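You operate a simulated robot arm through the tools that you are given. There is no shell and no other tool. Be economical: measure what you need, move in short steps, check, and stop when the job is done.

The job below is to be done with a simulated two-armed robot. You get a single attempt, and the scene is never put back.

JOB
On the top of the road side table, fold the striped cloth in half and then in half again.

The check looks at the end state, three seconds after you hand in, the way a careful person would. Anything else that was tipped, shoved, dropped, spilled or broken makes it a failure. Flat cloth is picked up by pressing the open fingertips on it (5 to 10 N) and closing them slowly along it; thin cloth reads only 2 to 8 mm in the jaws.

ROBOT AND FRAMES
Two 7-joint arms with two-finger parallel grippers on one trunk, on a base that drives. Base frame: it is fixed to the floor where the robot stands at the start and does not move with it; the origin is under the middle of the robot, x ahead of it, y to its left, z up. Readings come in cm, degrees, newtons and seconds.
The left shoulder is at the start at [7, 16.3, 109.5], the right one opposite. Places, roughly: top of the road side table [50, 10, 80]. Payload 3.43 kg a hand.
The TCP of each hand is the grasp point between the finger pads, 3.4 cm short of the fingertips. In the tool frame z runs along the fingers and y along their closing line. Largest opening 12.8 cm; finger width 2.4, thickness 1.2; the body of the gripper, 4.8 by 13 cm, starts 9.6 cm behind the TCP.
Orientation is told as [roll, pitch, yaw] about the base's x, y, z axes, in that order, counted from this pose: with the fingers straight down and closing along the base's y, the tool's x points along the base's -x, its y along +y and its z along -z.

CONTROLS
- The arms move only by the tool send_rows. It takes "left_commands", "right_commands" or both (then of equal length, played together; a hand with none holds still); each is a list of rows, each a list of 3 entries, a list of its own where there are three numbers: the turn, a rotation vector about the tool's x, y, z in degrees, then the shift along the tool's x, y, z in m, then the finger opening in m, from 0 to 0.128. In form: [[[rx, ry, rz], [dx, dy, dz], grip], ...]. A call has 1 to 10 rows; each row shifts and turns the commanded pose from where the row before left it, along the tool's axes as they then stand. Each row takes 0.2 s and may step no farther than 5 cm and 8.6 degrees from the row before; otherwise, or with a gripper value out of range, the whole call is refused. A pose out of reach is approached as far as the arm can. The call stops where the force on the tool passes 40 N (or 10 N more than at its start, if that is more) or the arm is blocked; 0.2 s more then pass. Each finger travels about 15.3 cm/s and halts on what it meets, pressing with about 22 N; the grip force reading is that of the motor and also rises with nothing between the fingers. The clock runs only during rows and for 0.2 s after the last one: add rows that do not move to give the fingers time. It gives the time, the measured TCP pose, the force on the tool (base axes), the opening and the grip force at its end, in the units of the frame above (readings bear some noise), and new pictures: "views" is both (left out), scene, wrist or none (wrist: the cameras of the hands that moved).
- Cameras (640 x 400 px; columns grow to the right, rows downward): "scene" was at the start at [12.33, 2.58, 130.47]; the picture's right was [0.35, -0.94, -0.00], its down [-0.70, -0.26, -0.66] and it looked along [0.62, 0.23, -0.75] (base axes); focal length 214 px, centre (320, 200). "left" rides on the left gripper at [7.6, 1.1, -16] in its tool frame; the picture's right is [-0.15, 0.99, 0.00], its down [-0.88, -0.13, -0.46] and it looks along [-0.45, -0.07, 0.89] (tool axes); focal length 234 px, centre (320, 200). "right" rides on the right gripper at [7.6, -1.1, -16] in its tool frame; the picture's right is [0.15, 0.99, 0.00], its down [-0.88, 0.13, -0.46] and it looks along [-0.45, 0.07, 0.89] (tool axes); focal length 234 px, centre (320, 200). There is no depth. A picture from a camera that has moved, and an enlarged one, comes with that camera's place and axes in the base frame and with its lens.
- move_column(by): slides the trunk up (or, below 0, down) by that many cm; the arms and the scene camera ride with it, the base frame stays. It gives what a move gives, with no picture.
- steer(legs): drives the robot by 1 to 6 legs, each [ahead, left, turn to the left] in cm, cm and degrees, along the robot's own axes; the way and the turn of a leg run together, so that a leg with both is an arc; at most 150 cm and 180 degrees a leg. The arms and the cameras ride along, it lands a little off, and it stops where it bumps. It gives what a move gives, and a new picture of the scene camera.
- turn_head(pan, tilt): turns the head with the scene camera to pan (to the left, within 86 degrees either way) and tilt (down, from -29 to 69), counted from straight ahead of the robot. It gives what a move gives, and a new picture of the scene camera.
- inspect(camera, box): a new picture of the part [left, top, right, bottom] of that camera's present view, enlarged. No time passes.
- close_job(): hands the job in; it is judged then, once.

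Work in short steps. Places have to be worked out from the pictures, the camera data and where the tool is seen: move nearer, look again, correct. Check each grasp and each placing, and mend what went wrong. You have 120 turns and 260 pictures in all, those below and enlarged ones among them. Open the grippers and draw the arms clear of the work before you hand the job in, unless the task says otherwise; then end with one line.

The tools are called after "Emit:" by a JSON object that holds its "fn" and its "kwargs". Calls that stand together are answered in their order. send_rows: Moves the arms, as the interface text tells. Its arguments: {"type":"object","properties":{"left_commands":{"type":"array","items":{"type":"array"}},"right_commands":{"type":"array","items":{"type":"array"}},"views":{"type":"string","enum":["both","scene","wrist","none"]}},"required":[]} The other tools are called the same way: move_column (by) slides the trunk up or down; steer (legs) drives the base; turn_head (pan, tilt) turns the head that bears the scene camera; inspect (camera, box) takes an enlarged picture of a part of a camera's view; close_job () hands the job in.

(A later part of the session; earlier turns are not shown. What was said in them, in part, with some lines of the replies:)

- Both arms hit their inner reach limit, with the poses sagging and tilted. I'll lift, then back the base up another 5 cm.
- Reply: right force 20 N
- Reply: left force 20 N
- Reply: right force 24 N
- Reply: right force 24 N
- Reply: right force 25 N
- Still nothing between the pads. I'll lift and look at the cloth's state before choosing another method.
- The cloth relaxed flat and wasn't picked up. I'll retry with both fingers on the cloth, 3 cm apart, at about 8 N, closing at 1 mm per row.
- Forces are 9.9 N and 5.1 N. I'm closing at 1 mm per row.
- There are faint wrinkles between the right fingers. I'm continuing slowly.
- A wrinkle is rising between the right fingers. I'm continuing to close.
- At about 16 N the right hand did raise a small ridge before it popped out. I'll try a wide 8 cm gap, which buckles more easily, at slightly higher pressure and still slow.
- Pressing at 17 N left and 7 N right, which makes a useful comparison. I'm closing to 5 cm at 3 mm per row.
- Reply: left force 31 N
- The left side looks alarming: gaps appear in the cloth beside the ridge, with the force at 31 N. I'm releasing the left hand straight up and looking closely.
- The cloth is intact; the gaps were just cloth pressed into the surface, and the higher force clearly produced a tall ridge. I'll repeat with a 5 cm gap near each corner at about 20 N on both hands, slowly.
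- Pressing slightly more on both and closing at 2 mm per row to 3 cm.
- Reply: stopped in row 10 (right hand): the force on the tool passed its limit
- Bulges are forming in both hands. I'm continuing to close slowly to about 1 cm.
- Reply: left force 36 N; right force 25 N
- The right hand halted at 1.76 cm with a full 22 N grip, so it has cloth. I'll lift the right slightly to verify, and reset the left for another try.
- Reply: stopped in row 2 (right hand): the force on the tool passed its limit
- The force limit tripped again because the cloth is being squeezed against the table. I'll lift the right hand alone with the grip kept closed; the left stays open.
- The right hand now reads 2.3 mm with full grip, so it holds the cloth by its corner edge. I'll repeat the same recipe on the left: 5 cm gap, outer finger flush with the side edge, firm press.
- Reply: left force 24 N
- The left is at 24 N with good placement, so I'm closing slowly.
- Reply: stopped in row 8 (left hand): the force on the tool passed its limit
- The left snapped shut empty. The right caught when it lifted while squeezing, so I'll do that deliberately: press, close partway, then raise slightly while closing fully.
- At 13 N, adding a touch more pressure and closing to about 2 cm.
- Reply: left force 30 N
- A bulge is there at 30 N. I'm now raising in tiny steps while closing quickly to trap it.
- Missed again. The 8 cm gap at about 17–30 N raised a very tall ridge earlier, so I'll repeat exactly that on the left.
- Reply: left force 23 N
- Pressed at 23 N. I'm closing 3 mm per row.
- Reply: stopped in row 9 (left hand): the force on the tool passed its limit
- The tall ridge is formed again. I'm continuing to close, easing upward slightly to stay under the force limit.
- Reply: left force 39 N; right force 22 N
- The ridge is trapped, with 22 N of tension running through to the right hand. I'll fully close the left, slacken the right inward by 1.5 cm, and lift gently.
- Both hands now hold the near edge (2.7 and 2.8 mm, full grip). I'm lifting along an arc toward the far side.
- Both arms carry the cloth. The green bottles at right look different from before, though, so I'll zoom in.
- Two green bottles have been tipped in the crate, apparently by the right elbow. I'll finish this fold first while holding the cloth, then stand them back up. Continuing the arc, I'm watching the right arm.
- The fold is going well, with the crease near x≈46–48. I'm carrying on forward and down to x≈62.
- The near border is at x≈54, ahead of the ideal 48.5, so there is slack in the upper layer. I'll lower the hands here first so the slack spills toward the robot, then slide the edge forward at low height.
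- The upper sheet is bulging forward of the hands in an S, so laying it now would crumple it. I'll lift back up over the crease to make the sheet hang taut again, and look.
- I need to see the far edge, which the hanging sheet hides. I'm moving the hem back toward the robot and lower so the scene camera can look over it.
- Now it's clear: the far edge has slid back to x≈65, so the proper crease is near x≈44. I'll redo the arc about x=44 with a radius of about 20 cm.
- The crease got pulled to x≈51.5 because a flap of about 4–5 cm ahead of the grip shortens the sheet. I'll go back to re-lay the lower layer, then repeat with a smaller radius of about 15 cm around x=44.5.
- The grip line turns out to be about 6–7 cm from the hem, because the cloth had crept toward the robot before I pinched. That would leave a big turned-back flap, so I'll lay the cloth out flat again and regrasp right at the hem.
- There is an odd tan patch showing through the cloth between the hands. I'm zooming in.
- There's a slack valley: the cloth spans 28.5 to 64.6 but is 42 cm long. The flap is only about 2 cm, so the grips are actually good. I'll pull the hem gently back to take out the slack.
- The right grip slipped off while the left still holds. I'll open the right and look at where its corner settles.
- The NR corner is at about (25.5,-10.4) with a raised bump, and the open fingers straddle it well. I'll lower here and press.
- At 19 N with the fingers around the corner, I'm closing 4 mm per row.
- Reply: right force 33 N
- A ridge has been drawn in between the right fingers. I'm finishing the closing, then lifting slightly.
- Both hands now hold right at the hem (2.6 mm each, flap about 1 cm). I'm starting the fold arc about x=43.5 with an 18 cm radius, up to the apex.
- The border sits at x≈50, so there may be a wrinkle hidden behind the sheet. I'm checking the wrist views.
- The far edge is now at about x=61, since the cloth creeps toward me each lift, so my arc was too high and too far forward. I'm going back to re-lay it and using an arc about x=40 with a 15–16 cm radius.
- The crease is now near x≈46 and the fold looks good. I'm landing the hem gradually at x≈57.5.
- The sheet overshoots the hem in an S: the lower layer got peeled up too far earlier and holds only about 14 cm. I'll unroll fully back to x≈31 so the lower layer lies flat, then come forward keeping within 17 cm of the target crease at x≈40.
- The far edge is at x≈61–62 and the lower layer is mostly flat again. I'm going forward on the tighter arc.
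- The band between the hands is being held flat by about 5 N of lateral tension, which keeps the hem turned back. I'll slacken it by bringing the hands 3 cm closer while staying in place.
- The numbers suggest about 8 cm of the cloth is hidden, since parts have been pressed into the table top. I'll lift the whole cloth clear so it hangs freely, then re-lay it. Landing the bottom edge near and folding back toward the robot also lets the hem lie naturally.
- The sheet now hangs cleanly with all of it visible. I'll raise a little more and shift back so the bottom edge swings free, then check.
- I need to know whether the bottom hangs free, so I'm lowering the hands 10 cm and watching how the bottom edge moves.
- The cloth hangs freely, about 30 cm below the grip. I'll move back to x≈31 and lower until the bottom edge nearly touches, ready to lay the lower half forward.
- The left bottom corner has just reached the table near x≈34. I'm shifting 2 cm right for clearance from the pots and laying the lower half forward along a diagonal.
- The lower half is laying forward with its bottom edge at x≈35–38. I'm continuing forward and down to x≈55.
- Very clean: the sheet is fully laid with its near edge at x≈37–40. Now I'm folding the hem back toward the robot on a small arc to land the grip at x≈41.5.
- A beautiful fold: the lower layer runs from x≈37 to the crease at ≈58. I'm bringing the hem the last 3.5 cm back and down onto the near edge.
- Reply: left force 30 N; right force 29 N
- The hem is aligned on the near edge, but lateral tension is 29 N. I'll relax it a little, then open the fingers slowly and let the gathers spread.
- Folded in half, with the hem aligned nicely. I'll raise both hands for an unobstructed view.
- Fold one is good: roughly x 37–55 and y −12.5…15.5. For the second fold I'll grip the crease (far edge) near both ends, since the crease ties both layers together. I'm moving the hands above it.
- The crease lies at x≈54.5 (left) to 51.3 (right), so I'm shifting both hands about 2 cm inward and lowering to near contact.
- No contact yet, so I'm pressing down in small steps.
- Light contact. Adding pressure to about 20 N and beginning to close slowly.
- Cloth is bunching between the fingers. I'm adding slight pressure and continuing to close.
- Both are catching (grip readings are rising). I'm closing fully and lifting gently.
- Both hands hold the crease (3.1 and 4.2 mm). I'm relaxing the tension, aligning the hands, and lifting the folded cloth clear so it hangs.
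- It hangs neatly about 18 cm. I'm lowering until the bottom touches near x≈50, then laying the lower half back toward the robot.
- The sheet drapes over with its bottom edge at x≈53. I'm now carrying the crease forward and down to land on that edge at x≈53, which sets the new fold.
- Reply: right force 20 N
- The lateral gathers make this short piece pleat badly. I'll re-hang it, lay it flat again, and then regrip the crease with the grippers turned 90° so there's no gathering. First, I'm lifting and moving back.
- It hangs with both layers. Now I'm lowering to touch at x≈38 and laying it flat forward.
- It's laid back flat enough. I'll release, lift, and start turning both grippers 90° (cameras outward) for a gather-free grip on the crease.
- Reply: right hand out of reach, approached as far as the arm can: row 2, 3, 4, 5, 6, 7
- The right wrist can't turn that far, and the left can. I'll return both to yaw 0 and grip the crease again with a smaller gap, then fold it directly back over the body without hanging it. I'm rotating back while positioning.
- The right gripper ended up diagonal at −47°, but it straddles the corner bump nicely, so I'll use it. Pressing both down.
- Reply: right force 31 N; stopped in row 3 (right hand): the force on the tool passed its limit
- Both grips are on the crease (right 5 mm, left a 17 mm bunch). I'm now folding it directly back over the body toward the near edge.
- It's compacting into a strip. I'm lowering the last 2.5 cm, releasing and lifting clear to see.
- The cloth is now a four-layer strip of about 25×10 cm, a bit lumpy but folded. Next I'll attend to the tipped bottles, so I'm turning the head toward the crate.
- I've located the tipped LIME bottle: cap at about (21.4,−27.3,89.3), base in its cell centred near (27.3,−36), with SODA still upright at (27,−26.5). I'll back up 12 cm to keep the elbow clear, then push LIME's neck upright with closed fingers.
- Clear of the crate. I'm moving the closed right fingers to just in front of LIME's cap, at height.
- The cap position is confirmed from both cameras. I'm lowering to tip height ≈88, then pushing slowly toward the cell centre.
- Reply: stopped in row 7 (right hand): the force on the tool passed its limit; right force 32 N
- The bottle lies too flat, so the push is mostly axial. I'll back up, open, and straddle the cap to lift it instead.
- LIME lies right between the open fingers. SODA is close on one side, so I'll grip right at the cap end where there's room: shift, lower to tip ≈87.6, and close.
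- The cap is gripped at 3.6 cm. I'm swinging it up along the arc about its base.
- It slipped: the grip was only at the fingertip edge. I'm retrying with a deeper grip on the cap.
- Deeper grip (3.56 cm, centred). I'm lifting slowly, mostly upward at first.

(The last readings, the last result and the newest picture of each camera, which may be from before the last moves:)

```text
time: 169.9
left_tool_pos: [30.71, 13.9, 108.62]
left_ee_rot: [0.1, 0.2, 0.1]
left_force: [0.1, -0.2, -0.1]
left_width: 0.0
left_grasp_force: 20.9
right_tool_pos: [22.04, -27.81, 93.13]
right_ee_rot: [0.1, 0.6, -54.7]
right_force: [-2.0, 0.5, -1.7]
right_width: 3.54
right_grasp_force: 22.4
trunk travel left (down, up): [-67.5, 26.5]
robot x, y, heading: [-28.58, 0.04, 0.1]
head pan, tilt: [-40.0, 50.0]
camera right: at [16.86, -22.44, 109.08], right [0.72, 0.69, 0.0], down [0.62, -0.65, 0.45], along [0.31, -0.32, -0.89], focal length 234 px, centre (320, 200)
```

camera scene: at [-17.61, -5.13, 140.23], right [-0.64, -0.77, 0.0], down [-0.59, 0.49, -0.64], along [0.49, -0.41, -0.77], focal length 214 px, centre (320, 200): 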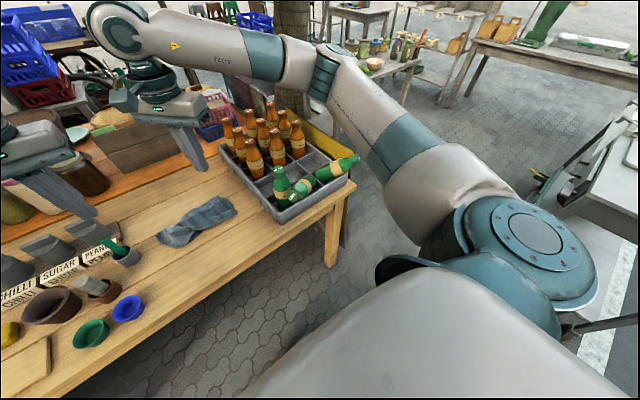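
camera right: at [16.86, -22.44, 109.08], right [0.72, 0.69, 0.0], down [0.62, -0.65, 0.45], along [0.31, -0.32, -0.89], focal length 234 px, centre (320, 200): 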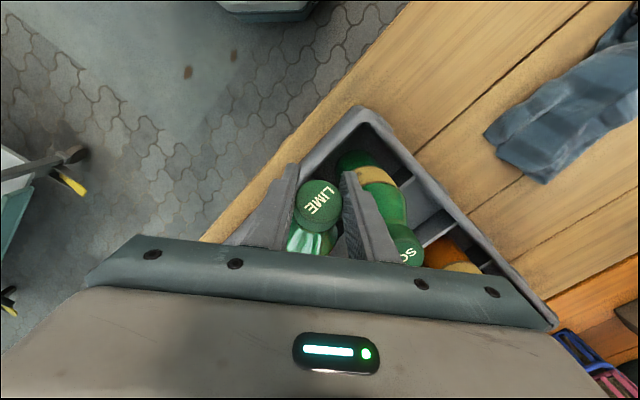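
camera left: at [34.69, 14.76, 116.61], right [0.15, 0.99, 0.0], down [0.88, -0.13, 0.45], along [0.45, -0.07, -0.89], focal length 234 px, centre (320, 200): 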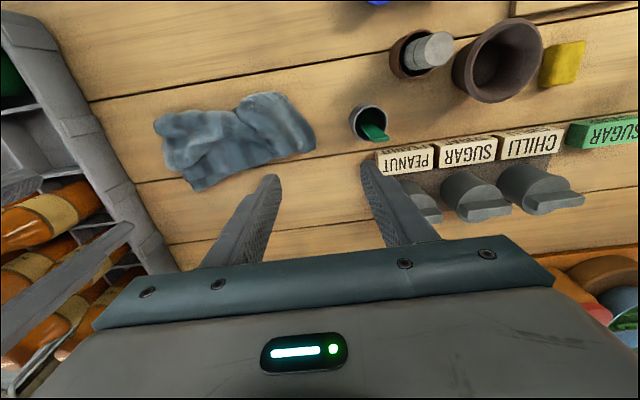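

It's holding and rising. I'm continuing the arc toward upright.

Emit:
{"fn": "send_rows", "kwargs": {"right_commands": [[[0, 0, 0], [-0.0079, 0, -0.0088], 0.0], [[0, 0, 0], [-0.0079, 0, -0.0088], 0.0], [[0, 0, 0], [-0.0091, 0, -0.0077], 0.0], [[0, 0, 0], [-0.0091, 0, -0.0077], 0.0], [[0, 0, 0], [-0.01, 0, -0.0063], 0.0], [[0, 0, 0], [-0.01, 0, -0.0063], 0.0], [[0, 0, 0], [-0.0108, 0, -0.0049], 0.0], [[0, 0, 0], [-0.0108, 0, -0.0049], 0.0], [[0, 0, 0], [0, 0, 0], 0.0]], "views": "wrist"}}

Emit:
{"fn": "inspect", "kwargs": {"camera": "scene", "box": [180, 90, 380, 240]}}

```text
time: 171.9
left_tool_pos: [30.69, 13.96, 108.65]
left_ee_rot: [0.1, 0.4, 0.2]
left_force: [0.1, 0.1, -0.6]
left_width: 0.02
left_grasp_force: 22.5
right_tool_pos: [26.45, -33.87, 98.65]
right_ee_rot: [0.1, 0.6, -54.6]
right_force: [-0.5, 0.0, -3.3]
right_width: 3.51
right_grasp_force: 22.2
trunk travel left (down, up): [-67.5, 26.5]
robot x, y, heading: [-28.4, 0.01, 0.2]
head pan, tilt: [-40.0, 50.0]
camera right: at [21.2, -28.57, 114.65], right [0.72, 0.69, 0.0], down [0.62, -0.65, 0.45], along [0.31, -0.32, -0.9], focal length 234 px, centre (320, 200)
```

right: 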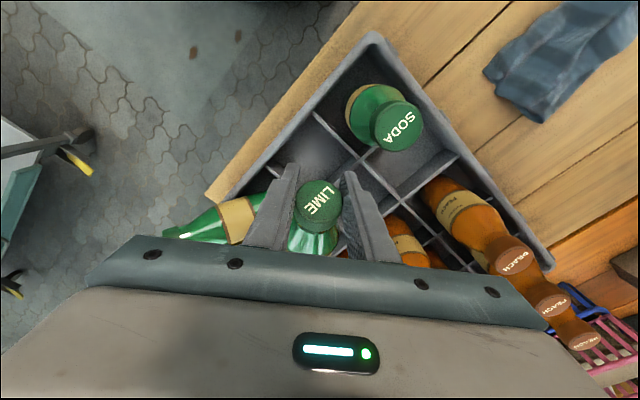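

```text
2.67 times, centred on (280, 165) of scene
camera zoom: at [-17.68, -5.08, 140.24], right [-0.64, -0.77, 0.0], down [-0.59, 0.49, -0.64], along [0.49, -0.41, -0.77], focal length 572 px, centre (427, 293)
```

zoom: 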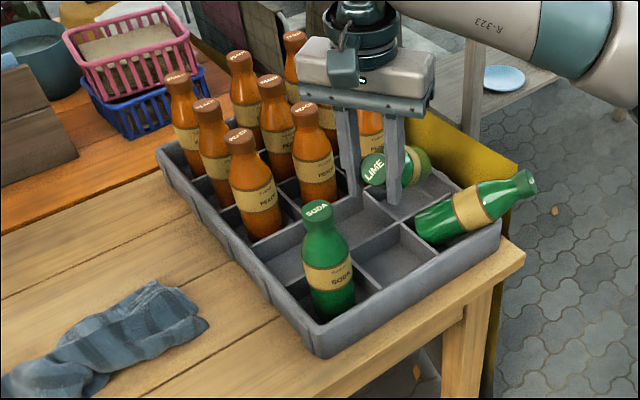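

The bottle is firmly held but kept its tilt. I'll raise it over its own cell, then ease the grip briefly so it swings down to hang, and regrip.

Emit:
{"fn": "send_rows", "kwargs": {"right_commands": [[[0, 0, 0], [-0.011, -0.0026, -0.025], 0.0], [[0, 0, 0], [-0.011, -0.0026, -0.025], 0.0], [[0, 0, 0], [0, 0, 0], 0.0], [[0, 0, 0], [0, 0, 0], 0.0352], [[0, 0, 0], [0, 0, 0], 0.0354], [[0, 0, 0], [0, 0, 0], 0.0356], [[0, 0, 0], [0, 0, 0], 0.0], [[0, 0, 0], [0, 0, 0], 0.0]], "views": "wrist"}}

Emit:
{"fn": "inspect", "kwargs": {"camera": "scene", "box": [180, 90, 380, 240]}}

```text
time: 173.7
left_tool_pos: [30.68, 13.92, 108.57]
left_ee_rot: [0.1, 0.2, 0.1]
left_force: [0.2, 0.8, -0.2]
left_width: 0.01
left_grasp_force: 22.3
right_tool_pos: [27.19, -36.23, 103.59]
right_ee_rot: [0.0, 0.6, -54.7]
right_force: [-0.7, -0.2, -0.9]
right_width: 0.0
right_grasp_force: 22.2
trunk travel left (down, up): [-67.5, 26.5]
robot x, y, heading: [-28.64, 0.26, -0.0]
head pan, tilt: [-40.0, 50.0]
camera right: at [22.0, -30.8, 119.6], right [0.72, 0.69, 0.0], down [0.62, -0.65, 0.45], along [0.31, -0.32, -0.9], focal length 234 px, centre (320, 200)
```

right: 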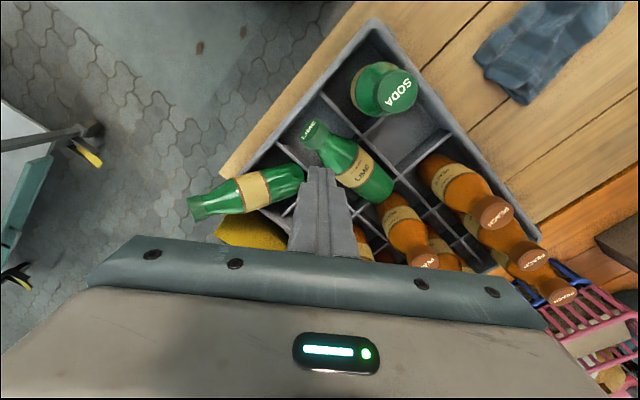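

```text
2.67 times, centred on (280, 165) of scene
camera zoom: at [-17.71, -5.07, 140.24], right [-0.64, -0.77, 0.0], down [-0.59, 0.49, -0.64], along [0.49, -0.41, -0.77], focal length 572 px, centre (427, 293)
```

zoom: 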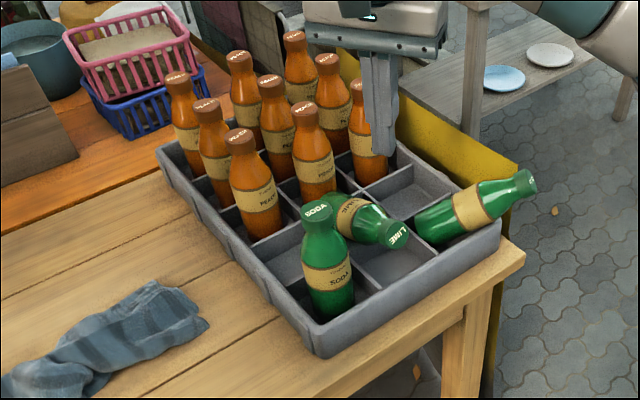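

LIME dropped across the divider with its cap at about (25,−35.6,88), axis along +x. The right way is an end-on grip with the hand pointing forward, then rotating the hand to vertical. I'm backing up for arm room and setting the hand orientation.

Emit:
{"fn": "steer", "kwargs": {"legs": [[-12, 0, 0]]}}

Emit:
{"fn": "send_rows", "kwargs": {"right_commands": [[[0, 0, -7.8], [0, 0, 0], 0.0], [[0, 0, -7.8], [0, 0, 0], 0.02], [[0, 0, -7.8], [0, 0, 0], 0.06], [[0, 0, -7.8], [0, 0, 0], 0.06], [[0, 0, -7.8], [0, 0, 0], 0.06], [[0, 0, -7.8], [0, 0, 0], 0.06], [[0, 0, -7.8], [0, 0, 0], 0.06]], "views": "none"}}

Emit:
{"fn": "send_rows", "kwargs": {"right_commands": [[[0, -8.5, 0], [0, 0, 0], 0.06], [[0, -8.5, 0], [0, 0, 0], 0.06], [[0, -8.5, 0], [0, 0, 0], 0.06], [[0, -8.5, 0], [0, 0, 0], 0.06], [[0, -8.5, 0], [0, 0, 0], 0.06], [[0, -8.5, 0], [0, 0, 0], 0.06], [[0, -8.5, 0], [0, 0, 0], 0.06], [[0, 0, 0], [0, 0, 0], 0.06]], "views": "wrist"}}

Emit:
{"fn": "inspect", "kwargs": {"camera": "scene", "box": [140, 70, 400, 240]}}

```text
time: 174.9
left_tool_pos: [18.62, 13.73, 108.48]
left_ee_rot: [0.2, 0.2, 0.0]
left_force: [-0.5, 0.4, 0.0]
left_width: 0.01
left_grasp_force: 22.5
right_tool_pos: [15.11, -36.29, 103.63]
right_ee_rot: [0.1, 0.7, -54.8]
right_force: [0.5, -0.2, 0.1]
right_width: 0.01
right_grasp_force: 21.6
trunk travel left (down, up): [-67.5, 26.5]
robot x, y, heading: [-40.66, 0.01, -0.1]
head pan, tilt: [-40.0, 50.0]
camera scene: at [-29.73, -5.11, 140.24], right [-0.64, -0.77, 0.0], down [-0.59, 0.49, -0.64], along [0.49, -0.41, -0.77], focal length 214 px, centre (320, 200)
```

scene: 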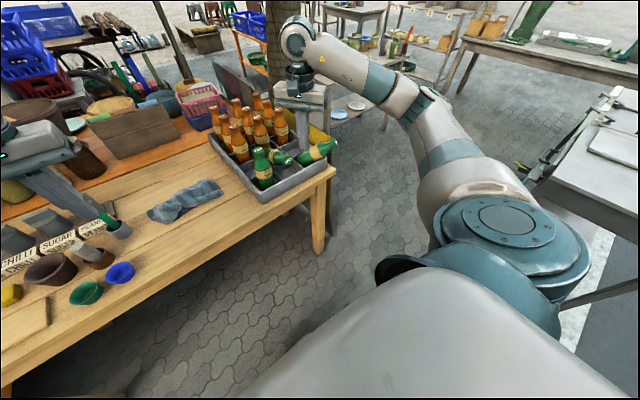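

```text
time: 176.5
left_tool_pos: [18.76, 13.79, 108.47]
left_ee_rot: [0.1, 0.3, -0.1]
left_force: [0.8, 0.2, 0.2]
left_width: 0.01
left_grasp_force: 22.2
right_tool_pos: [15.16, -36.37, 103.76]
right_ee_rot: [0.5, 0.3, -0.1]
right_force: [-0.9, -0.3, -0.2]
right_width: 5.99
right_grasp_force: 0.1
trunk travel left (down, up): [-67.5, 26.5]
robot x, y, heading: [-40.66, -0.1, 0.1]
head pan, tilt: [-40.0, 50.0]
```

```text
time: 178.3
left_tool_pos: [18.73, 13.8, 108.56]
left_ee_rot: [0.1, 0.2, 0.0]
left_force: [-0.3, 0.5, -0.4]
left_width: 0.0
left_grasp_force: 22.1
right_tool_pos: [15.16, -36.17, 103.68]
right_ee_rot: [1.2, -59.3, -1.2]
right_force: [0.2, -0.2, 0.2]
right_width: 6.04
right_grasp_force: 0.0
trunk travel left (down, up): [-67.5, 26.5]
robot x, y, heading: [-40.27, 0.25, 0.2]
head pan, tilt: [-40.0, 50.0]
camera right: at [-2.48, -37.37, 105.21], right [-0.07, 0.99, -0.12], down [0.06, 0.12, 0.99], along [1.0, 0.06, -0.07], focal length 234 px, centre (320, 200)
```

right: 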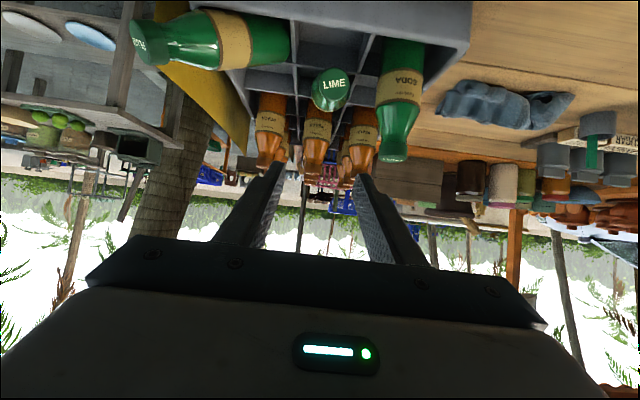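

```text
2.35 times, centred on (270, 155) of scene
camera zoom: at [-29.74, -5.07, 140.24], right [-0.64, -0.77, 0.0], down [-0.59, 0.49, -0.64], along [0.49, -0.41, -0.77], focal length 505 px, centre (438, 306)
```

zoom: 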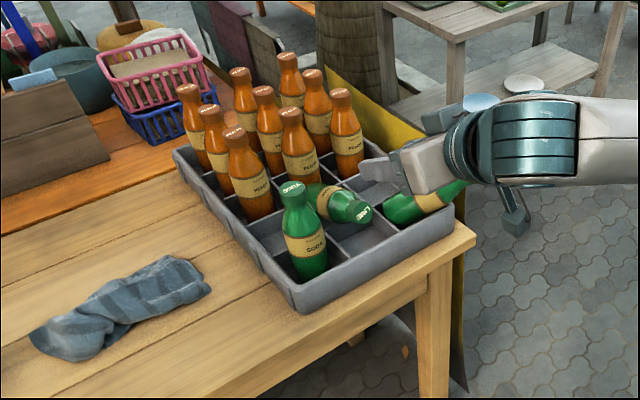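

The hand points forward well and LIME's cap is dead ahead. I'm moving in along the bottle axis and closing on the cap.

Emit:
{"fn": "send_rows", "kwargs": {"right_commands": [[[0, 0, 0], [0.0189, 0.001, 0.026], 0.06], [[0, 0, 0], [0.0189, 0.001, 0.026], 0.06], [[0, 0, 0], [0.0189, 0.001, 0.026], 0.06], [[0, 0, 0], [0.0189, 0.001, 0.026], 0.06], [[0, 0, 0], [0, 0, 0.02], 0.06], [[0, 0, 0], [0, 0, 0.02], 0.06], [[0, 0, 0], [0, 0, 0.02], 0.06], [[0, 0, 0], [0, 0, 0], 0.03], [[0, 0, 0], [0, 0, 0], 0.01], [[0, 0, 0], [0, 0, 0], 0.0]], "views": "wrist"}}

Emit:
{"fn": "inspect", "kwargs": {"camera": "scene", "box": [180, 90, 360, 220]}}

```text
time: 180.5
left_tool_pos: [18.45, 13.76, 108.71]
left_ee_rot: [0.1, 0.3, -0.1]
left_force: [-0.8, -0.3, -0.4]
left_width: 0.0
left_grasp_force: 22.0
right_tool_pos: [25.36, -35.69, 88.85]
right_ee_rot: [1.1, -59.2, -1.3]
right_force: [-4.4, 1.0, 1.7]
right_width: 4.17
right_grasp_force: 21.7
trunk travel left (down, up): [-67.5, 26.5]
robot x, y, heading: [-40.67, -0.11, 0.1]
head pan, tilt: [-40.0, 50.0]
camera right: at [7.6, -36.85, 90.36], right [-0.07, 0.99, -0.12], down [0.06, 0.12, 0.99], along [1.0, 0.06, -0.07], focal length 234 px, centre (320, 200)
```

right: 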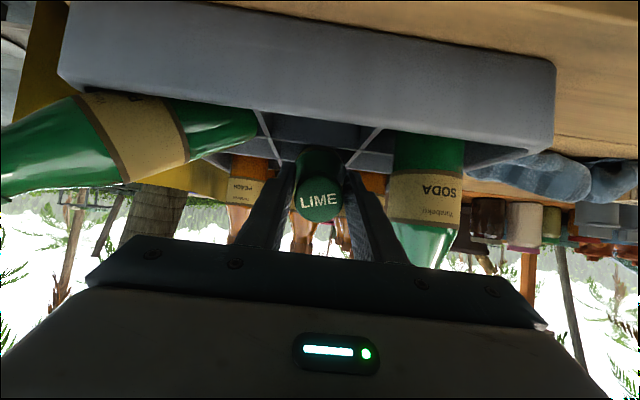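

```text
3.08 times, centred on (270, 155) of scene
camera zoom: at [-29.84, -5.11, 140.25], right [-0.64, -0.77, 0.0], down [-0.59, 0.49, -0.64], along [0.49, -0.41, -0.77], focal length 660 px, centre (474, 338)
```

zoom: 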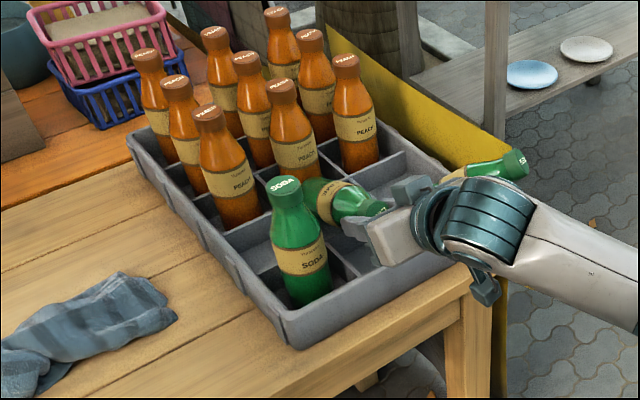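

Good grip at 4.2 cm. I'm lifting 15 cm and rotating the hand to vertical so the bottle hangs upright.

Emit:
{"fn": "send_rows", "kwargs": {"right_commands": [[[0, 0, 0], [-0.0108, 0, -0.0064], 0.0], [[0, 0, 0], [-0.0215, 0, -0.01275], 0.0], [[0, 0, 0], [-0.0215, 0, -0.01275], 0.0], [[0, 0, 0], [-0.0215, 0, -0.01275], 0.0], [[0, 0, 0], [-0.0215, 0, -0.01275], 0.0], [[0, 0, 0], [-0.0215, 0, -0.01275], 0.0], [[0, 0, 0], [-0.0215, 0, -0.01275], 0.0]], "views": "none"}}

Emit:
{"fn": "send_rows", "kwargs": {"right_commands": [[[0, 7, 0], [0, 0, 0], 0.0], [[0, 7, 0], [0, 0, 0], 0.0], [[0, 7, 0], [0, 0, 0], 0.0], [[0, 7, 0], [0, 0, 0], 0.0], [[0, 7, 0], [0, 0, 0], 0.0], [[0, 7, 0], [0, 0, 0], 0.0], [[0, 7, 0], [0, 0, 0], 0.0], [[0, 7, 0], [0, 0, 0], 0.0], [[0, 6, 0], [0, 0, 0], 0.0], [[0, 0, 0], [0, 0, 0], 0.0]], "views": "wrist"}}

Emit:
{"fn": "inspect", "kwargs": {"camera": "scene", "box": [180, 70, 360, 220]}}

```text
time: 182.1
left_tool_pos: [18.63, 13.83, 108.5]
left_ee_rot: [0.2, 0.3, 0.1]
left_force: [0.1, -0.7, -0.2]
left_width: 0.0
left_grasp_force: 21.9
right_tool_pos: [25.37, -35.84, 105.17]
right_ee_rot: [1.2, -59.1, -1.2]
right_force: [0.9, 0.9, -2.9]
right_width: 4.18
right_grasp_force: 21.7
trunk travel left (down, up): [-67.5, 26.5]
robot x, y, heading: [-40.39, 0.24, 0.2]
head pan, tilt: [-40.0, 50.0]
```

```text
time: 184.3
left_tool_pos: [18.68, 13.81, 108.52]
left_ee_rot: [0.1, 0.4, 0.1]
left_force: [-0.3, 0.2, -0.4]
left_width: 0.0
left_grasp_force: 22.3
right_tool_pos: [25.23, -35.9, 105.12]
right_ee_rot: [0.6, 2.9, -0.2]
right_force: [-0.2, 0.9, -2.9]
right_width: 4.12
right_grasp_force: 22.1
trunk travel left (down, up): [-67.5, 26.5]
robot x, y, heading: [-40.48, -0.2, 0.1]
head pan, tilt: [-40.0, 50.0]
camera right: at [18.47, -37.22, 121.26], right [-0.14, 0.99, 0.02], down [0.9, 0.12, 0.41], along [0.41, 0.07, -0.91], focal length 234 px, centre (320, 200)
```

right: 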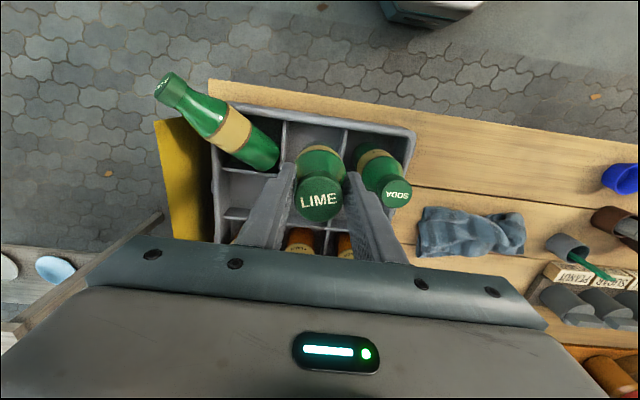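

```text
2.67 times, centred on (270, 145) of scene
camera zoom: at [-29.78, -5.16, 140.24], right [-0.64, -0.77, 0.0], down [-0.59, 0.49, -0.64], along [0.49, -0.41, -0.77], focal length 572 px, centre (453, 347)
```

zoom: 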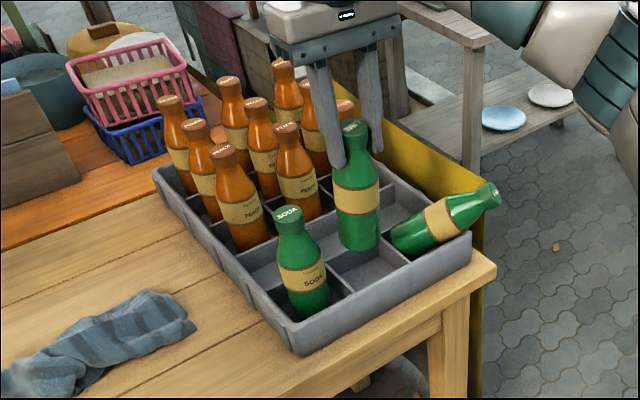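

LIME hangs upright. I'm lowering it into its cell, releasing and rising.

Emit:
{"fn": "send_rows", "kwargs": {"right_commands": [[[0, 0, 0], [-0.02, 0, 0.0], 0.0], [[0, 0, 0], [0, 0, 0.025], 0.0], [[0, 0, 0], [0, 0, 0.025], 0.0], [[0, 0, 0], [0, 0, 0.015], 0.0], [[0, 0, 0], [0, 0, 0.01], 0.0], [[0, 0, 0], [0, 0, 0.005], 0.0], [[0, 0, 0], [0, 0, 0.004], 0.0], [[0, 0, 0], [0, 0, 0], 0.0]], "views": "none"}}

Emit:
{"fn": "inspect", "kwargs": {"camera": "scene", "box": [180, 70, 360, 220]}}

```text
time: 186.1
left_tool_pos: [18.6, 13.84, 108.44]
left_ee_rot: [0.2, 0.4, 0.0]
left_force: [0.4, 0.2, -0.6]
left_width: 0.0
left_grasp_force: 22.0
right_tool_pos: [27.0, -35.83, 96.48]
right_ee_rot: [0.5, 2.8, -0.3]
right_force: [-0.4, -0.4, -2.9]
right_width: 4.13
right_grasp_force: 21.8
trunk travel left (down, up): [-67.5, 26.5]
robot x, y, heading: [-40.92, 0.42, 0.1]
head pan, tilt: [-40.0, 50.0]
```

```text
2.67 times, centred on (270, 145) of scene
camera zoom: at [-29.73, -5.12, 140.24], right [-0.64, -0.77, 0.0], down [-0.59, 0.49, -0.64], along [0.49, -0.41, -0.77], focal length 572 px, centre (453, 347)
```

zoom: 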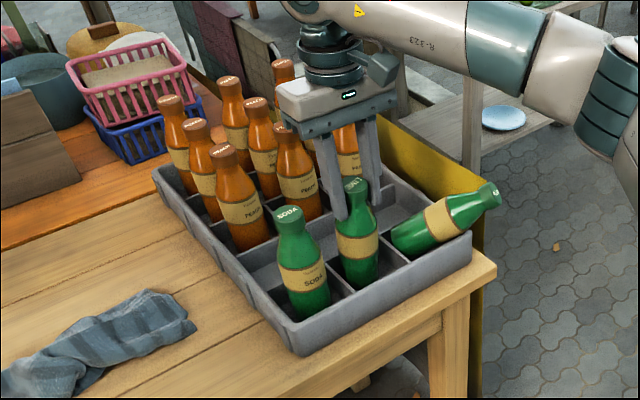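

LIME is over its cell but hasn't touched down yet. I'm lowering until contact, releasing, and rising.

Emit:
{"fn": "send_rows", "kwargs": {"right_commands": [[[0, 0, 0], [0, 0, 0.004], 0.0], [[0, 0, 0], [0, 0, 0.004], 0.0], [[0, 0, 0], [0, 0, 0.003], 0.0], [[0, 0, 0], [0, 0, 0.003], 0.0], [[0, 0, 0], [0, 0, 0.002], 0.0], [[0, 0, 0], [0, 0, 0.0], 0.0]], "views": "none"}}

Emit:
{"fn": "send_rows", "kwargs": {"right_commands": [[[0, 0, 0], [0, 0, 0], 0.043], [[0, 0, 0], [0, 0, 0], 0.048], [[0, 0, 0], [0, 0, 0], 0.055], [[0, 0, 0], [0, 0, 0], 0.065], [[0, 0, 0], [0, 0, -0.01], 0.065], [[0, 0, 0], [0, 0, -0.03], 0.065], [[0, 0, 0], [0, 0, -0.03], 0.065], [[0, 0, 0], [0, 0, -0.03], 0.065], [[0, 0, 0], [0, 0, -0.03], 0.04]], "views": "wrist"}}

Emit:
{"fn": "inspect", "kwargs": {"camera": "scene", "box": [180, 70, 360, 220]}}

```text
time: 187.5
left_tool_pos: [18.39, 13.75, 108.61]
left_ee_rot: [0.0, 0.2, 0.0]
left_force: [0.1, -0.1, 0.3]
left_width: 0.0
left_grasp_force: 22.1
right_tool_pos: [26.54, -35.7, 95.3]
right_ee_rot: [0.4, 2.6, -0.1]
right_force: [4.3, 0.4, 27.5]
right_width: 4.6
right_grasp_force: 22.1
trunk travel left (down, up): [-67.5, 26.5]
robot x, y, heading: [-40.3, -0.04, 0.1]
head pan, tilt: [-40.0, 50.0]
```

```text
time: 189.5
left_tool_pos: [18.57, 13.87, 108.54]
left_ee_rot: [0.1, 0.3, 0.0]
left_force: [0.8, -0.5, -0.1]
left_width: 0.0
left_grasp_force: 21.7
right_tool_pos: [27.4, -35.84, 107.99]
right_ee_rot: [0.6, 2.8, -0.2]
right_force: [0.4, 0.1, -0.9]
right_width: 3.99
right_grasp_force: 0.0
trunk travel left (down, up): [-67.5, 26.5]
robot x, y, heading: [-40.32, 0.02, 0.0]
head pan, tilt: [-40.0, 50.0]
camera right: at [20.65, -37.08, 124.17], right [-0.14, 0.99, 0.02], down [0.9, 0.12, 0.41], along [0.41, 0.07, -0.91], focal length 234 px, centre (320, 200)
```

right: 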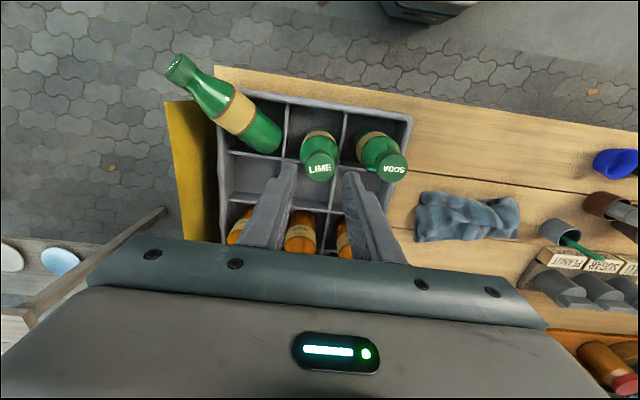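

```text
2.67 times, centred on (270, 145) of scene
camera zoom: at [-29.82, -5.04, 140.25], right [-0.64, -0.77, 0.0], down [-0.59, 0.49, -0.64], along [0.49, -0.41, -0.77], focal length 572 px, centre (453, 347)
```

zoom: 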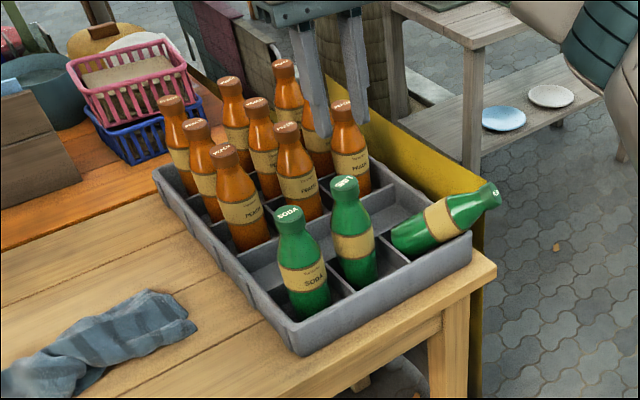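

LIME stands upright again. For the last bottle (cap at about (20.3,−53.5,91), lying over the crate's right wall), I'll slide closed fingers under its neck as a bar and lift it up on its base. I'm setting the hand pose in front of it.

Emit:
{"fn": "send_rows", "kwargs": {"right_commands": [[[0, 0, 0], [0.039, -0.022, 0], 0.0], [[0, 0, 0], [0.039, -0.022, 0], 0.0], [[0, 0, 0], [0.039, -0.022, 0], 0.0], [[0, 0, 0], [0.039, -0.022, 0], 0.0], [[0, 0, 0], [0.039, -0.022, 0], 0.0], [[0, 0, 8.5], [0, 0, 0], 0.0], [[0, 0, 8.5], [0, 0, 0], 0.0], [[0, 0, 8.5], [0, 0, 0], 0.0]], "views": "none"}}

Emit:
{"fn": "send_rows", "kwargs": {"right_commands": [[[0, -8.1, 0], [0, 0, 0], 0.0], [[0, -8.1, 0], [0, 0, 0], 0.0], [[0, -8.1, 0], [0, 0, 0], 0.0], [[0, -8.1, 0], [0, 0, 0], 0.0], [[0, -8.1, 0], [0, 0, 0], 0.0], [[0, -8.1, 0], [0, 0, 0], 0.0], [[0, -8.1, 0], [0, 0, 0], 0.0], [[0, -8.1, 0], [0, 0, 0], 0.0], [[0, -8.1, 0], [0, 0, 0], 0.0], [[0, 0, 0], [0, 0, 0], 0.0]], "views": "wrist"}}

Emit:
{"fn": "inspect", "kwargs": {"camera": "scene", "box": [180, 60, 400, 220]}}

```text
time: 191.3
left_tool_pos: [18.64, 13.76, 108.52]
left_ee_rot: [0.1, 0.3, 0.0]
left_force: [1.3, -0.7, 1.1]
left_width: 0.03
left_grasp_force: 22.3
right_tool_pos: [7.92, -46.86, 108.76]
right_ee_rot: [-0.7, 2.9, -25.9]
right_force: [-0.3, -0.7, 0.2]
right_width: 0.0
right_grasp_force: 21.6
trunk travel left (down, up): [-67.5, 26.5]
robot x, y, heading: [-40.81, -0.15, -0.1]
head pan, tilt: [-40.0, 50.0]
```

```text
time: 193.5
left_tool_pos: [18.62, 13.7, 108.67]
left_ee_rot: [0.1, 0.3, -0.1]
left_force: [0.5, -0.1, 0.6]
left_width: 0.03
left_grasp_force: 21.7
right_tool_pos: [13.02, -49.4, 109.16]
right_ee_rot: [-2.1, -68.8, -23.0]
right_force: [0.1, 0.3, -0.2]
right_width: 0.01
right_grasp_force: 22.0
right hand out of reach, approached as far as the arm can: row 7, 8, 9
trunk travel left (down, up): [-67.5, 26.5]
robot x, y, heading: [-40.81, -0.03, 0.1]
head pan, tilt: [-40.0, 50.0]
camera right: at [-3.48, -42.96, 107.77], right [0.37, 0.92, -0.15], down [-0.04, 0.18, 0.98], along [0.93, -0.36, 0.1], focal length 234 px, centre (320, 200)
```

right: 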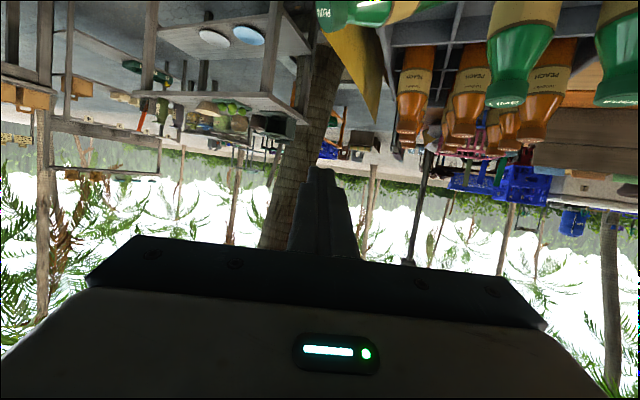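

```text
2.50 times, centred on (290, 140) of scene
camera zoom: at [-29.79, -5.13, 140.25], right [-0.64, -0.77, 0.0], down [-0.59, 0.49, -0.64], along [0.49, -0.41, -0.77], focal length 536 px, centre (395, 350)
```

zoom: 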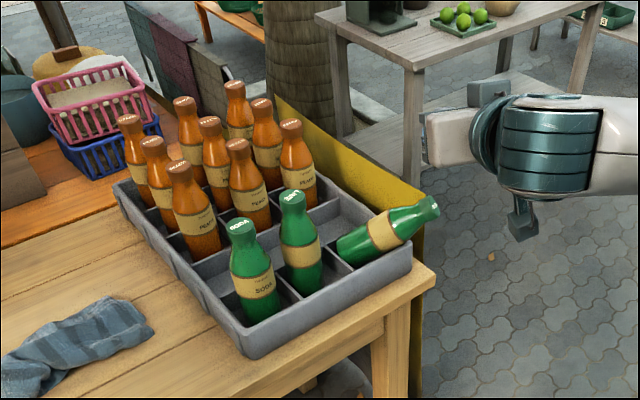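

The hand is nearly horizontal, pointing the right way. I'm lowering it and sliding the closed fingers under the neck.

Emit:
{"fn": "send_rows", "kwargs": {"right_commands": [[[0, 0, 0], [0.0276, 0, 0.0106], 0.0], [[0, 0, 0], [0.0276, 0, 0.0106], 0.0], [[0, 0, 0], [0.0276, 0, 0.0106], 0.0], [[0, 0, 0], [0.0276, 0, 0.0106], 0.0], [[0, 0, 0], [0.0276, 0, 0.0106], 0.0], [[0, 0, 0], [0.0276, 0, 0.0106], 0.0], [[0, 0, 0], [0.0276, 0, 0.0106], 0.0], [[0, 0, 0], [0.0276, 0, 0.0106], 0.0], [[0, 0, 0], [0, 0, 0], 0.0]], "views": "none"}}

Emit:
{"fn": "inspect", "kwargs": {"camera": "right", "box": [0, 0, 640, 400]}}

Emit:
{"fn": "inspect", "kwargs": {"camera": "scene", "box": [220, 60, 400, 200]}}

```text
time: 195.5
left_tool_pos: [18.7, 13.84, 108.7]
left_ee_rot: [0.1, 0.3, 0.0]
left_force: [-0.6, -0.4, 0.8]
left_width: 0.0
left_grasp_force: 21.6
right_tool_pos: [13.13, -49.26, 109.27]
right_ee_rot: [-2.1, -68.7, -22.9]
right_force: [0.2, 0.1, 0.7]
right_width: 0.0
right_grasp_force: 22.0
right hand out of reach, approached as far as the arm can: row 1, 2, 3, 4, 5, 6, 7, 8
trunk travel left (down, up): [-67.5, 26.5]
robot x, y, heading: [-40.97, -0.07, -0.0]
head pan, tilt: [-40.0, 50.0]
```

```text
1.00 times, centred on (320, 200) of right
camera zoom: at [-3.47, -42.94, 107.78], right [0.37, 0.92, -0.15], down [-0.04, 0.18, 0.98], along [0.93, -0.36, 0.1], focal length 234 px, centre (320, 200)
```

zoom: 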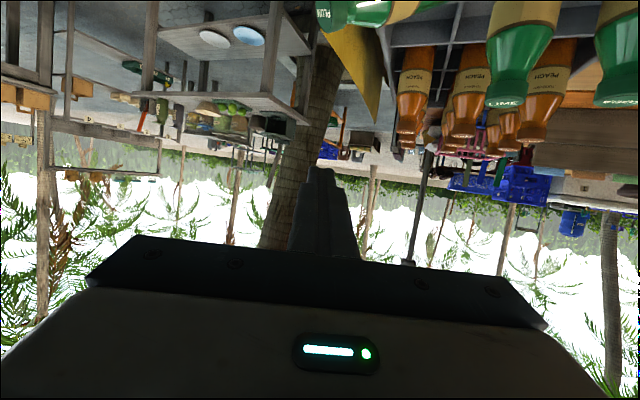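

```text
2.86 times, centred on (310, 130) of scene
camera zoom: at [-29.79, -5.11, 140.25], right [-0.64, -0.77, 0.0], down [-0.59, 0.49, -0.64], along [0.49, -0.41, -0.77], focal length 613 px, centre (349, 400)
```

zoom: 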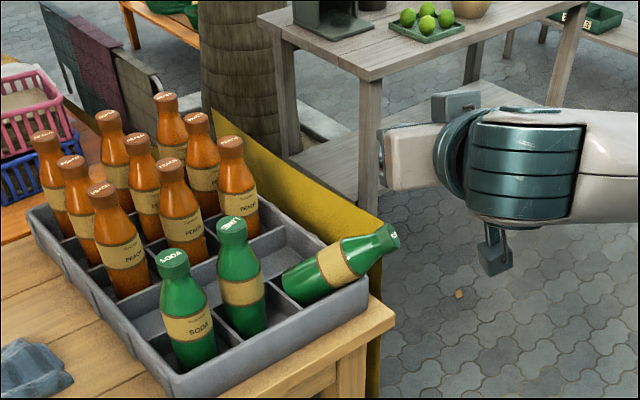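

That pose is out of reach low down. I'll reduce the tilt to about −45°, then lower and slide in.

Emit:
{"fn": "send_rows", "kwargs": {"right_commands": [[[0, 8, 0], [0, 0, 0], 0.0], [[0, 8, 0], [0, 0, 0], 0.0], [[0, 8, 0], [0, 0, 0], 0.0], [[0, 0, 0], [0, 0, 0], 0.0]], "views": "none"}}

Emit:
{"fn": "send_rows", "kwargs": {"right_commands": [[[0, 0, 0], [0.0201, 0, 0.0201], 0.0], [[0, 0, 0], [0.0201, 0, 0.0201], 0.0], [[0, 0, 0], [0.0201, 0, 0.0201], 0.0], [[0, 0, 0], [0.0201, 0, 0.0201], 0.0], [[0, 0, 0], [0.0201, 0, 0.0201], 0.0], [[0, 0, 0], [0.0201, 0, 0.0201], 0.0], [[0, 0, 0], [0.0201, 0, 0.0201], 0.0], [[0, 0, 0], [0.0201, 0, 0.0201], 0.0], [[0, 0, 0], [0, 0, 0], 0.0]], "views": "wrist"}}

Emit:
{"fn": "inspect", "kwargs": {"camera": "scene", "box": [220, 60, 400, 200]}}

```text
time: 196.5
left_tool_pos: [18.6, 13.68, 108.64]
left_ee_rot: [0.1, 0.4, 0.0]
left_force: [-0.2, -0.9, 0.8]
left_width: 0.0
left_grasp_force: 22.3
right_tool_pos: [13.03, -49.41, 109.26]
right_ee_rot: [-1.0, -46.1, -25.1]
right_force: [-0.6, 0.2, -0.2]
right_width: 0.0
right_grasp_force: 21.9
trunk travel left (down, up): [-67.5, 26.5]
robot x, y, heading: [-40.57, -0.41, 0.1]
head pan, tilt: [-40.0, 50.0]
```

```text
time: 198.5
left_tool_pos: [18.7, 13.71, 108.65]
left_ee_rot: [0.1, 0.4, 0.0]
left_force: [0.8, -0.2, 0.6]
left_width: 0.01
left_grasp_force: 22.4
right_tool_pos: [13.15, -49.87, 86.4]
right_ee_rot: [-1.0, -46.1, -25.0]
right_force: [0.0, 0.8, 0.2]
right_width: 0.0
right_grasp_force: 21.8
trunk travel left (down, up): [-67.5, 26.5]
robot x, y, heading: [-40.93, 0.09, -0.3]
head pan, tilt: [-40.0, 50.0]
camera right: at [-2.37, -43.5, 92.01], right [0.34, 0.93, -0.12], down [0.31, 0.01, 0.95], along [0.89, -0.36, -0.29], focal length 234 px, centre (320, 200)
```

right: 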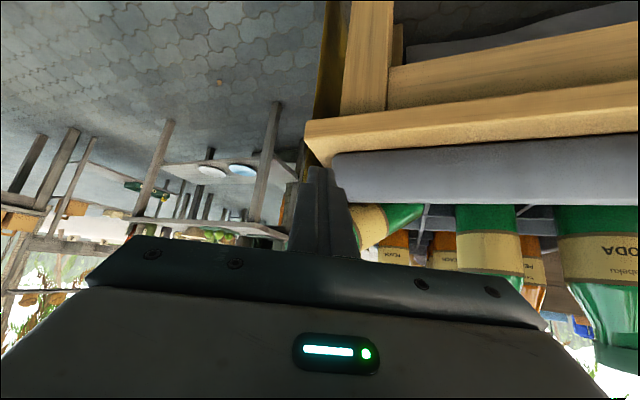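

```text
2.86 times, centred on (310, 130) of scene
camera zoom: at [-29.81, -5.08, 140.25], right [-0.64, -0.77, 0.0], down [-0.59, 0.49, -0.64], along [0.49, -0.41, -0.77], focal length 613 px, centre (349, 400)
```

zoom: 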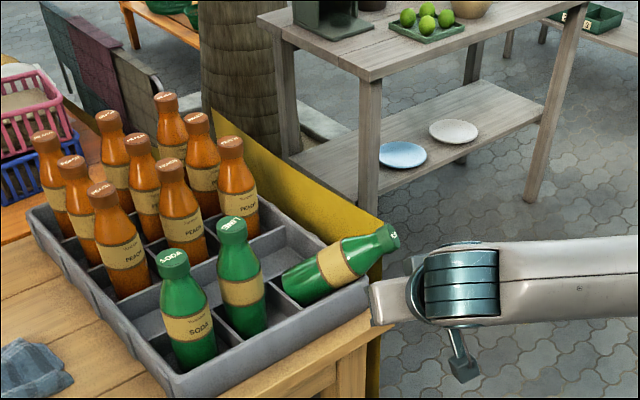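

The hand is now low and in line. I'm sliding under the neck, then lifting along the bottle's arc.

Emit:
{"fn": "send_rows", "kwargs": {"right_commands": [[[0, 0, 0], [-0.0156, 0, 0.0162], 0.0], [[0, 0, 0], [-0.0156, 0, 0.0162], 0.0], [[0, 0, 0], [-0.0156, 0, 0.0162], 0.0], [[0, 0, 0], [-0.0156, 0, 0.0162], 0.0], [[0, 0, 0], [0, 0, 0], 0.0]], "views": "none"}}

Emit:
{"fn": "inspect", "kwargs": {"camera": "scene", "box": [220, 60, 400, 200]}}

Emit:
{"fn": "send_rows", "kwargs": {"right_commands": [[[0, 0, 0], [-0.0072, 0, -0.0069], 0.0], [[0, 0, 0], [-0.0101, 0.0073, -0.0097], 0.0], [[0, 0, 0], [-0.0095, 0.0087, -0.0091], 0.0], [[0, 0, 0], [-0.0089, 0.0099, -0.0086], 0.0], [[0, 0, 0], [-0.0081, 0.011, -0.0077], 0.0], [[0, 0, 0], [-0.0073, 0.012, -0.007], 0.0], [[0, 0, 0], [-0.0066, 0.013, -0.0063], 0.0]], "views": "wrist"}}

Emit:
{"fn": "inspect", "kwargs": {"camera": "scene", "box": [220, 60, 400, 200]}}

```text
time: 199.7
left_tool_pos: [18.56, 13.62, 108.54]
left_ee_rot: [0.1, 0.3, 0.0]
left_force: [0.1, 0.6, -0.6]
left_width: 0.02
left_grasp_force: 22.4
right_tool_pos: [21.42, -53.65, 86.47]
right_ee_rot: [-1.0, -46.1, -25.1]
right_force: [1.4, -1.3, 1.0]
right_width: 0.0
right_grasp_force: 22.2
trunk travel left (down, up): [-67.5, 26.5]
robot x, y, heading: [-40.85, 0.04, 0.2]
head pan, tilt: [-40.0, 50.0]
```

```text
2.86 times, centred on (310, 130) of scene
camera zoom: at [-29.82, -5.1, 140.25], right [-0.64, -0.77, 0.0], down [-0.59, 0.49, -0.64], along [0.49, -0.41, -0.77], focal length 613 px, centre (349, 400)
```

zoom: 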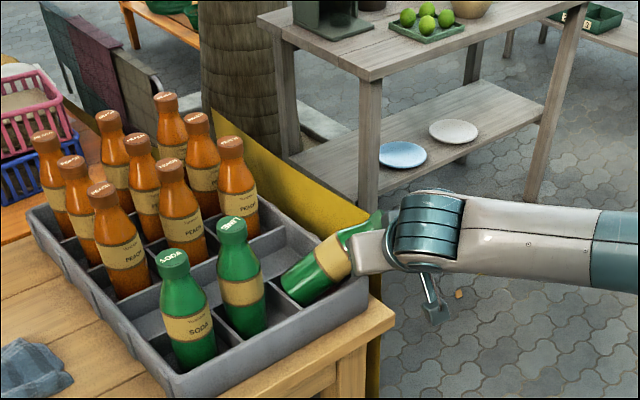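

```text
time: 201.3
left_tool_pos: [18.58, 13.83, 108.53]
left_ee_rot: [0.0, 0.2, 0.0]
left_force: [0.4, 0.0, 0.2]
left_width: 0.01
left_grasp_force: 22.4
right_tool_pos: [24.15, -48.01, 94.41]
right_ee_rot: [-1.0, -46.1, -24.9]
right_force: [0.6, -0.3, 0.1]
right_width: 0.0
right_grasp_force: 22.2
trunk travel left (down, up): [-67.5, 26.5]
robot x, y, heading: [-40.44, -0.08, 0.1]
head pan, tilt: [-40.0, 50.0]
camera right: at [8.53, -41.74, 99.89], right [0.34, 0.93, -0.12], down [0.32, 0.01, 0.95], along [0.89, -0.36, -0.29], focal length 234 px, centre (320, 200)
```

right: 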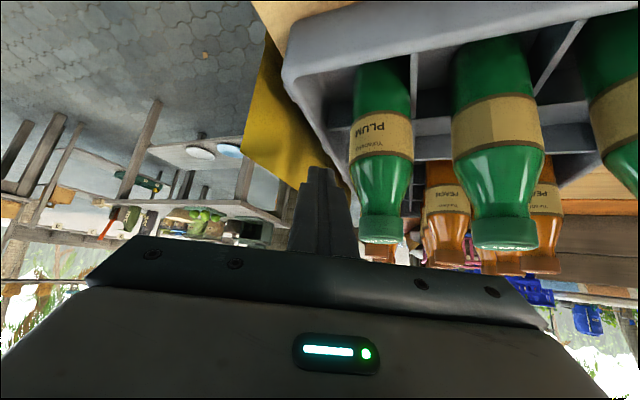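

```text
2.86 times, centred on (310, 130) of scene
camera zoom: at [-29.75, -5.06, 140.24], right [-0.64, -0.77, 0.0], down [-0.59, 0.49, -0.64], along [0.49, -0.41, -0.77], focal length 613 px, centre (349, 400)
```

zoom: 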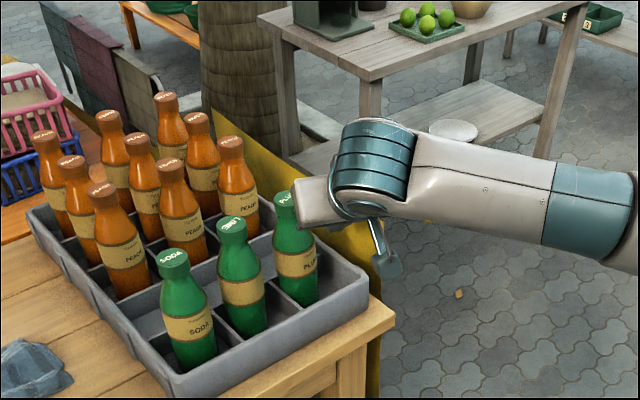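

Excellent: PLUM is standing in its cell, so all three green bottles are upright again. I'm backing the right hand away carefully, then checking everything.

Emit:
{"fn": "send_rows", "kwargs": {"right_commands": [[[0, 0, 0], [0, -0.02, 0], 0.0], [[0, 0, 0], [0, -0.02, 0], 0.0], [[0, 0, 0], [0.0208, 0, -0.0216], 0.0], [[0, 0, 0], [0.0208, 0, -0.0216], 0.0], [[0, 0, 0], [0.0208, 0, -0.0216], 0.0], [[0, 0, 0], [0.0208, 0, -0.0216], 0.0], [[0, 0, 0], [-0.0216, 0, -0.0207], 0.0], [[0, 0, 0], [-0.0216, 0, -0.0207], 0.0], [[0, 0, 0], [0, 0, 0], 0.0]], "views": "none"}}

Emit:
{"fn": "turn_head", "kwargs": {"pan": -15, "tilt": 42}}

Emit:
{"fn": "inspect", "kwargs": {"camera": "scene", "box": [200, 100, 440, 260]}}

```text
time: 203.3
left_tool_pos: [18.6, 13.77, 108.66]
left_ee_rot: [0.0, 0.4, 0.1]
left_force: [1.1, -0.3, -0.4]
left_width: 0.02
left_grasp_force: 22.2
right_tool_pos: [11.38, -46.62, 100.34]
right_ee_rot: [-1.0, -46.1, -25.0]
right_force: [-0.5, -0.5, -0.2]
right_width: 0.03
right_grasp_force: 21.8
trunk travel left (down, up): [-67.5, 26.5]
robot x, y, heading: [-41.12, 0.15, 0.2]
head pan, tilt: [-40.0, 50.0]
```

```text
time: 204.2
left_tool_pos: [18.68, 13.76, 108.59]
left_ee_rot: [0.0, 0.3, 0.0]
left_force: [0.6, -0.2, -0.3]
left_width: 0.02
left_grasp_force: 21.9
right_tool_pos: [11.41, -46.47, 100.25]
right_ee_rot: [-1.0, -46.1, -25.0]
right_force: [0.9, 0.9, 0.3]
right_width: 0.0
right_grasp_force: 22.3
trunk travel left (down, up): [-67.5, 26.5]
robot x, y, heading: [-40.52, -0.02, -0.0]
head pan, tilt: [-15.0, 42.0]
camera scene: at [-27.62, -2.33, 141.37], right [-0.26, -0.97, 0.0], down [-0.65, 0.17, -0.74], along [0.72, -0.19, -0.67], focal length 214 px, centre (320, 200)
```

scene: 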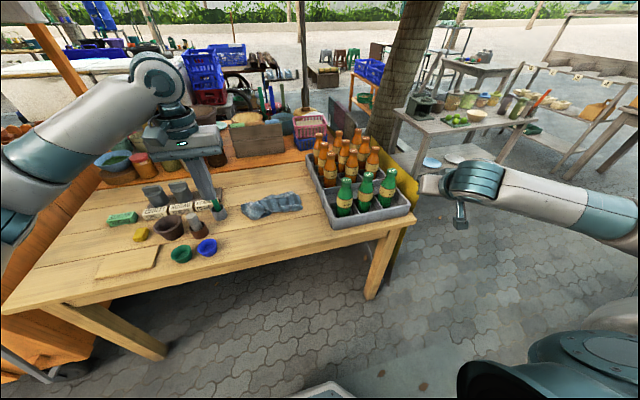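

```text
2.50 times, centred on (320, 180) of scene
camera zoom: at [-27.62, -2.33, 141.37], right [-0.26, -0.97, 0.0], down [-0.65, 0.17, -0.74], along [0.72, -0.19, -0.67], focal length 536 px, centre (320, 250)
```

zoom: 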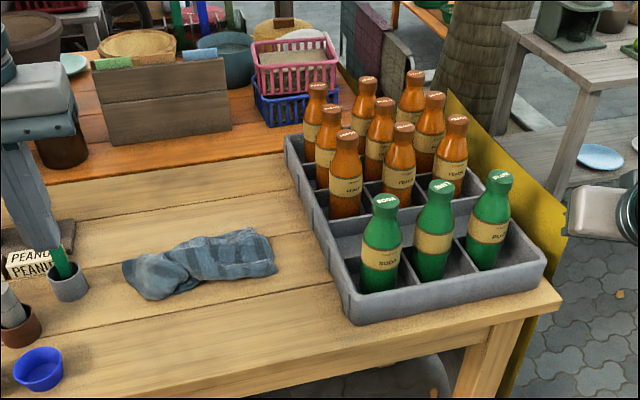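

All bottles stand in their original cells, nothing else is disturbed, and the cloth lies as a four-layer folded strip. I'm opening both grippers and raising the hands clear.

Emit:
{"fn": "send_rows", "kwargs": {"left_commands": [[[0, 0, 0], [0.02, 0, -0.01], 0.03], [[0, 0, 0], [0.02, 0, -0.01], 0.06], [[0, 0, 0], [0, 0, 0], 0.06]], "right_commands": [[[0, 0, 0], [0, 0, -0.015], 0.03], [[0, 0, 0], [0, 0, -0.015], 0.06], [[0, 0, 0], [0, 0, 0], 0.06]], "views": "scene"}}

```text
time: 205.0
left_tool_pos: [14.71, 13.66, 110.37]
left_ee_rot: [0.2, 0.5, 0.1]
left_force: [0.2, -0.3, -0.1]
left_width: 5.98
left_grasp_force: 0.1
right_tool_pos: [9.76, -45.67, 102.36]
right_ee_rot: [-0.9, -46.1, -25.0]
right_force: [-0.9, 0.2, -0.1]
right_width: 5.99
right_grasp_force: 0.0
trunk travel left (down, up): [-67.5, 26.5]
robot x, y, heading: [-41.13, -0.05, -0.0]
head pan, tilt: [-15.0, 42.0]
camera scene: at [-27.55, -2.34, 141.36], right [-0.26, -0.97, 0.0], down [-0.65, 0.17, -0.74], along [0.72, -0.19, -0.67], focal length 214 px, centre (320, 200)
```

scene: 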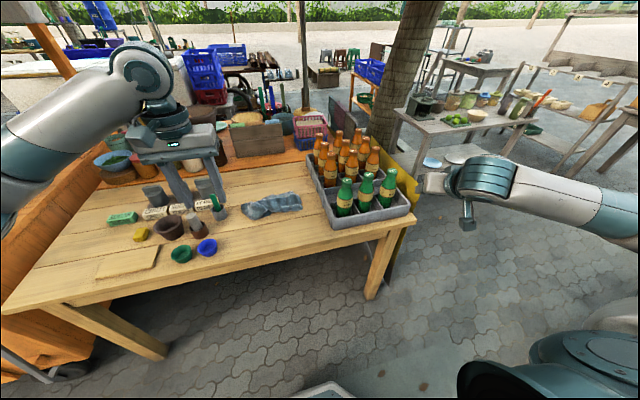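

The grippers are open and the arms are clear, so I'm handing the job in.

Emit:
{"fn": "close_job", "kwargs": {}}

```text
The job is handed in.
```

The striped cloth is folded in half and in half again on the road side table, but it ended as a lumpy strip of about 25×10 cm rather than a crisp fold. Two bottles in the crate got tipped along the way, apparently by the right arm. I dropped one of them once while standing it back up, and both now stand in their own cells again.
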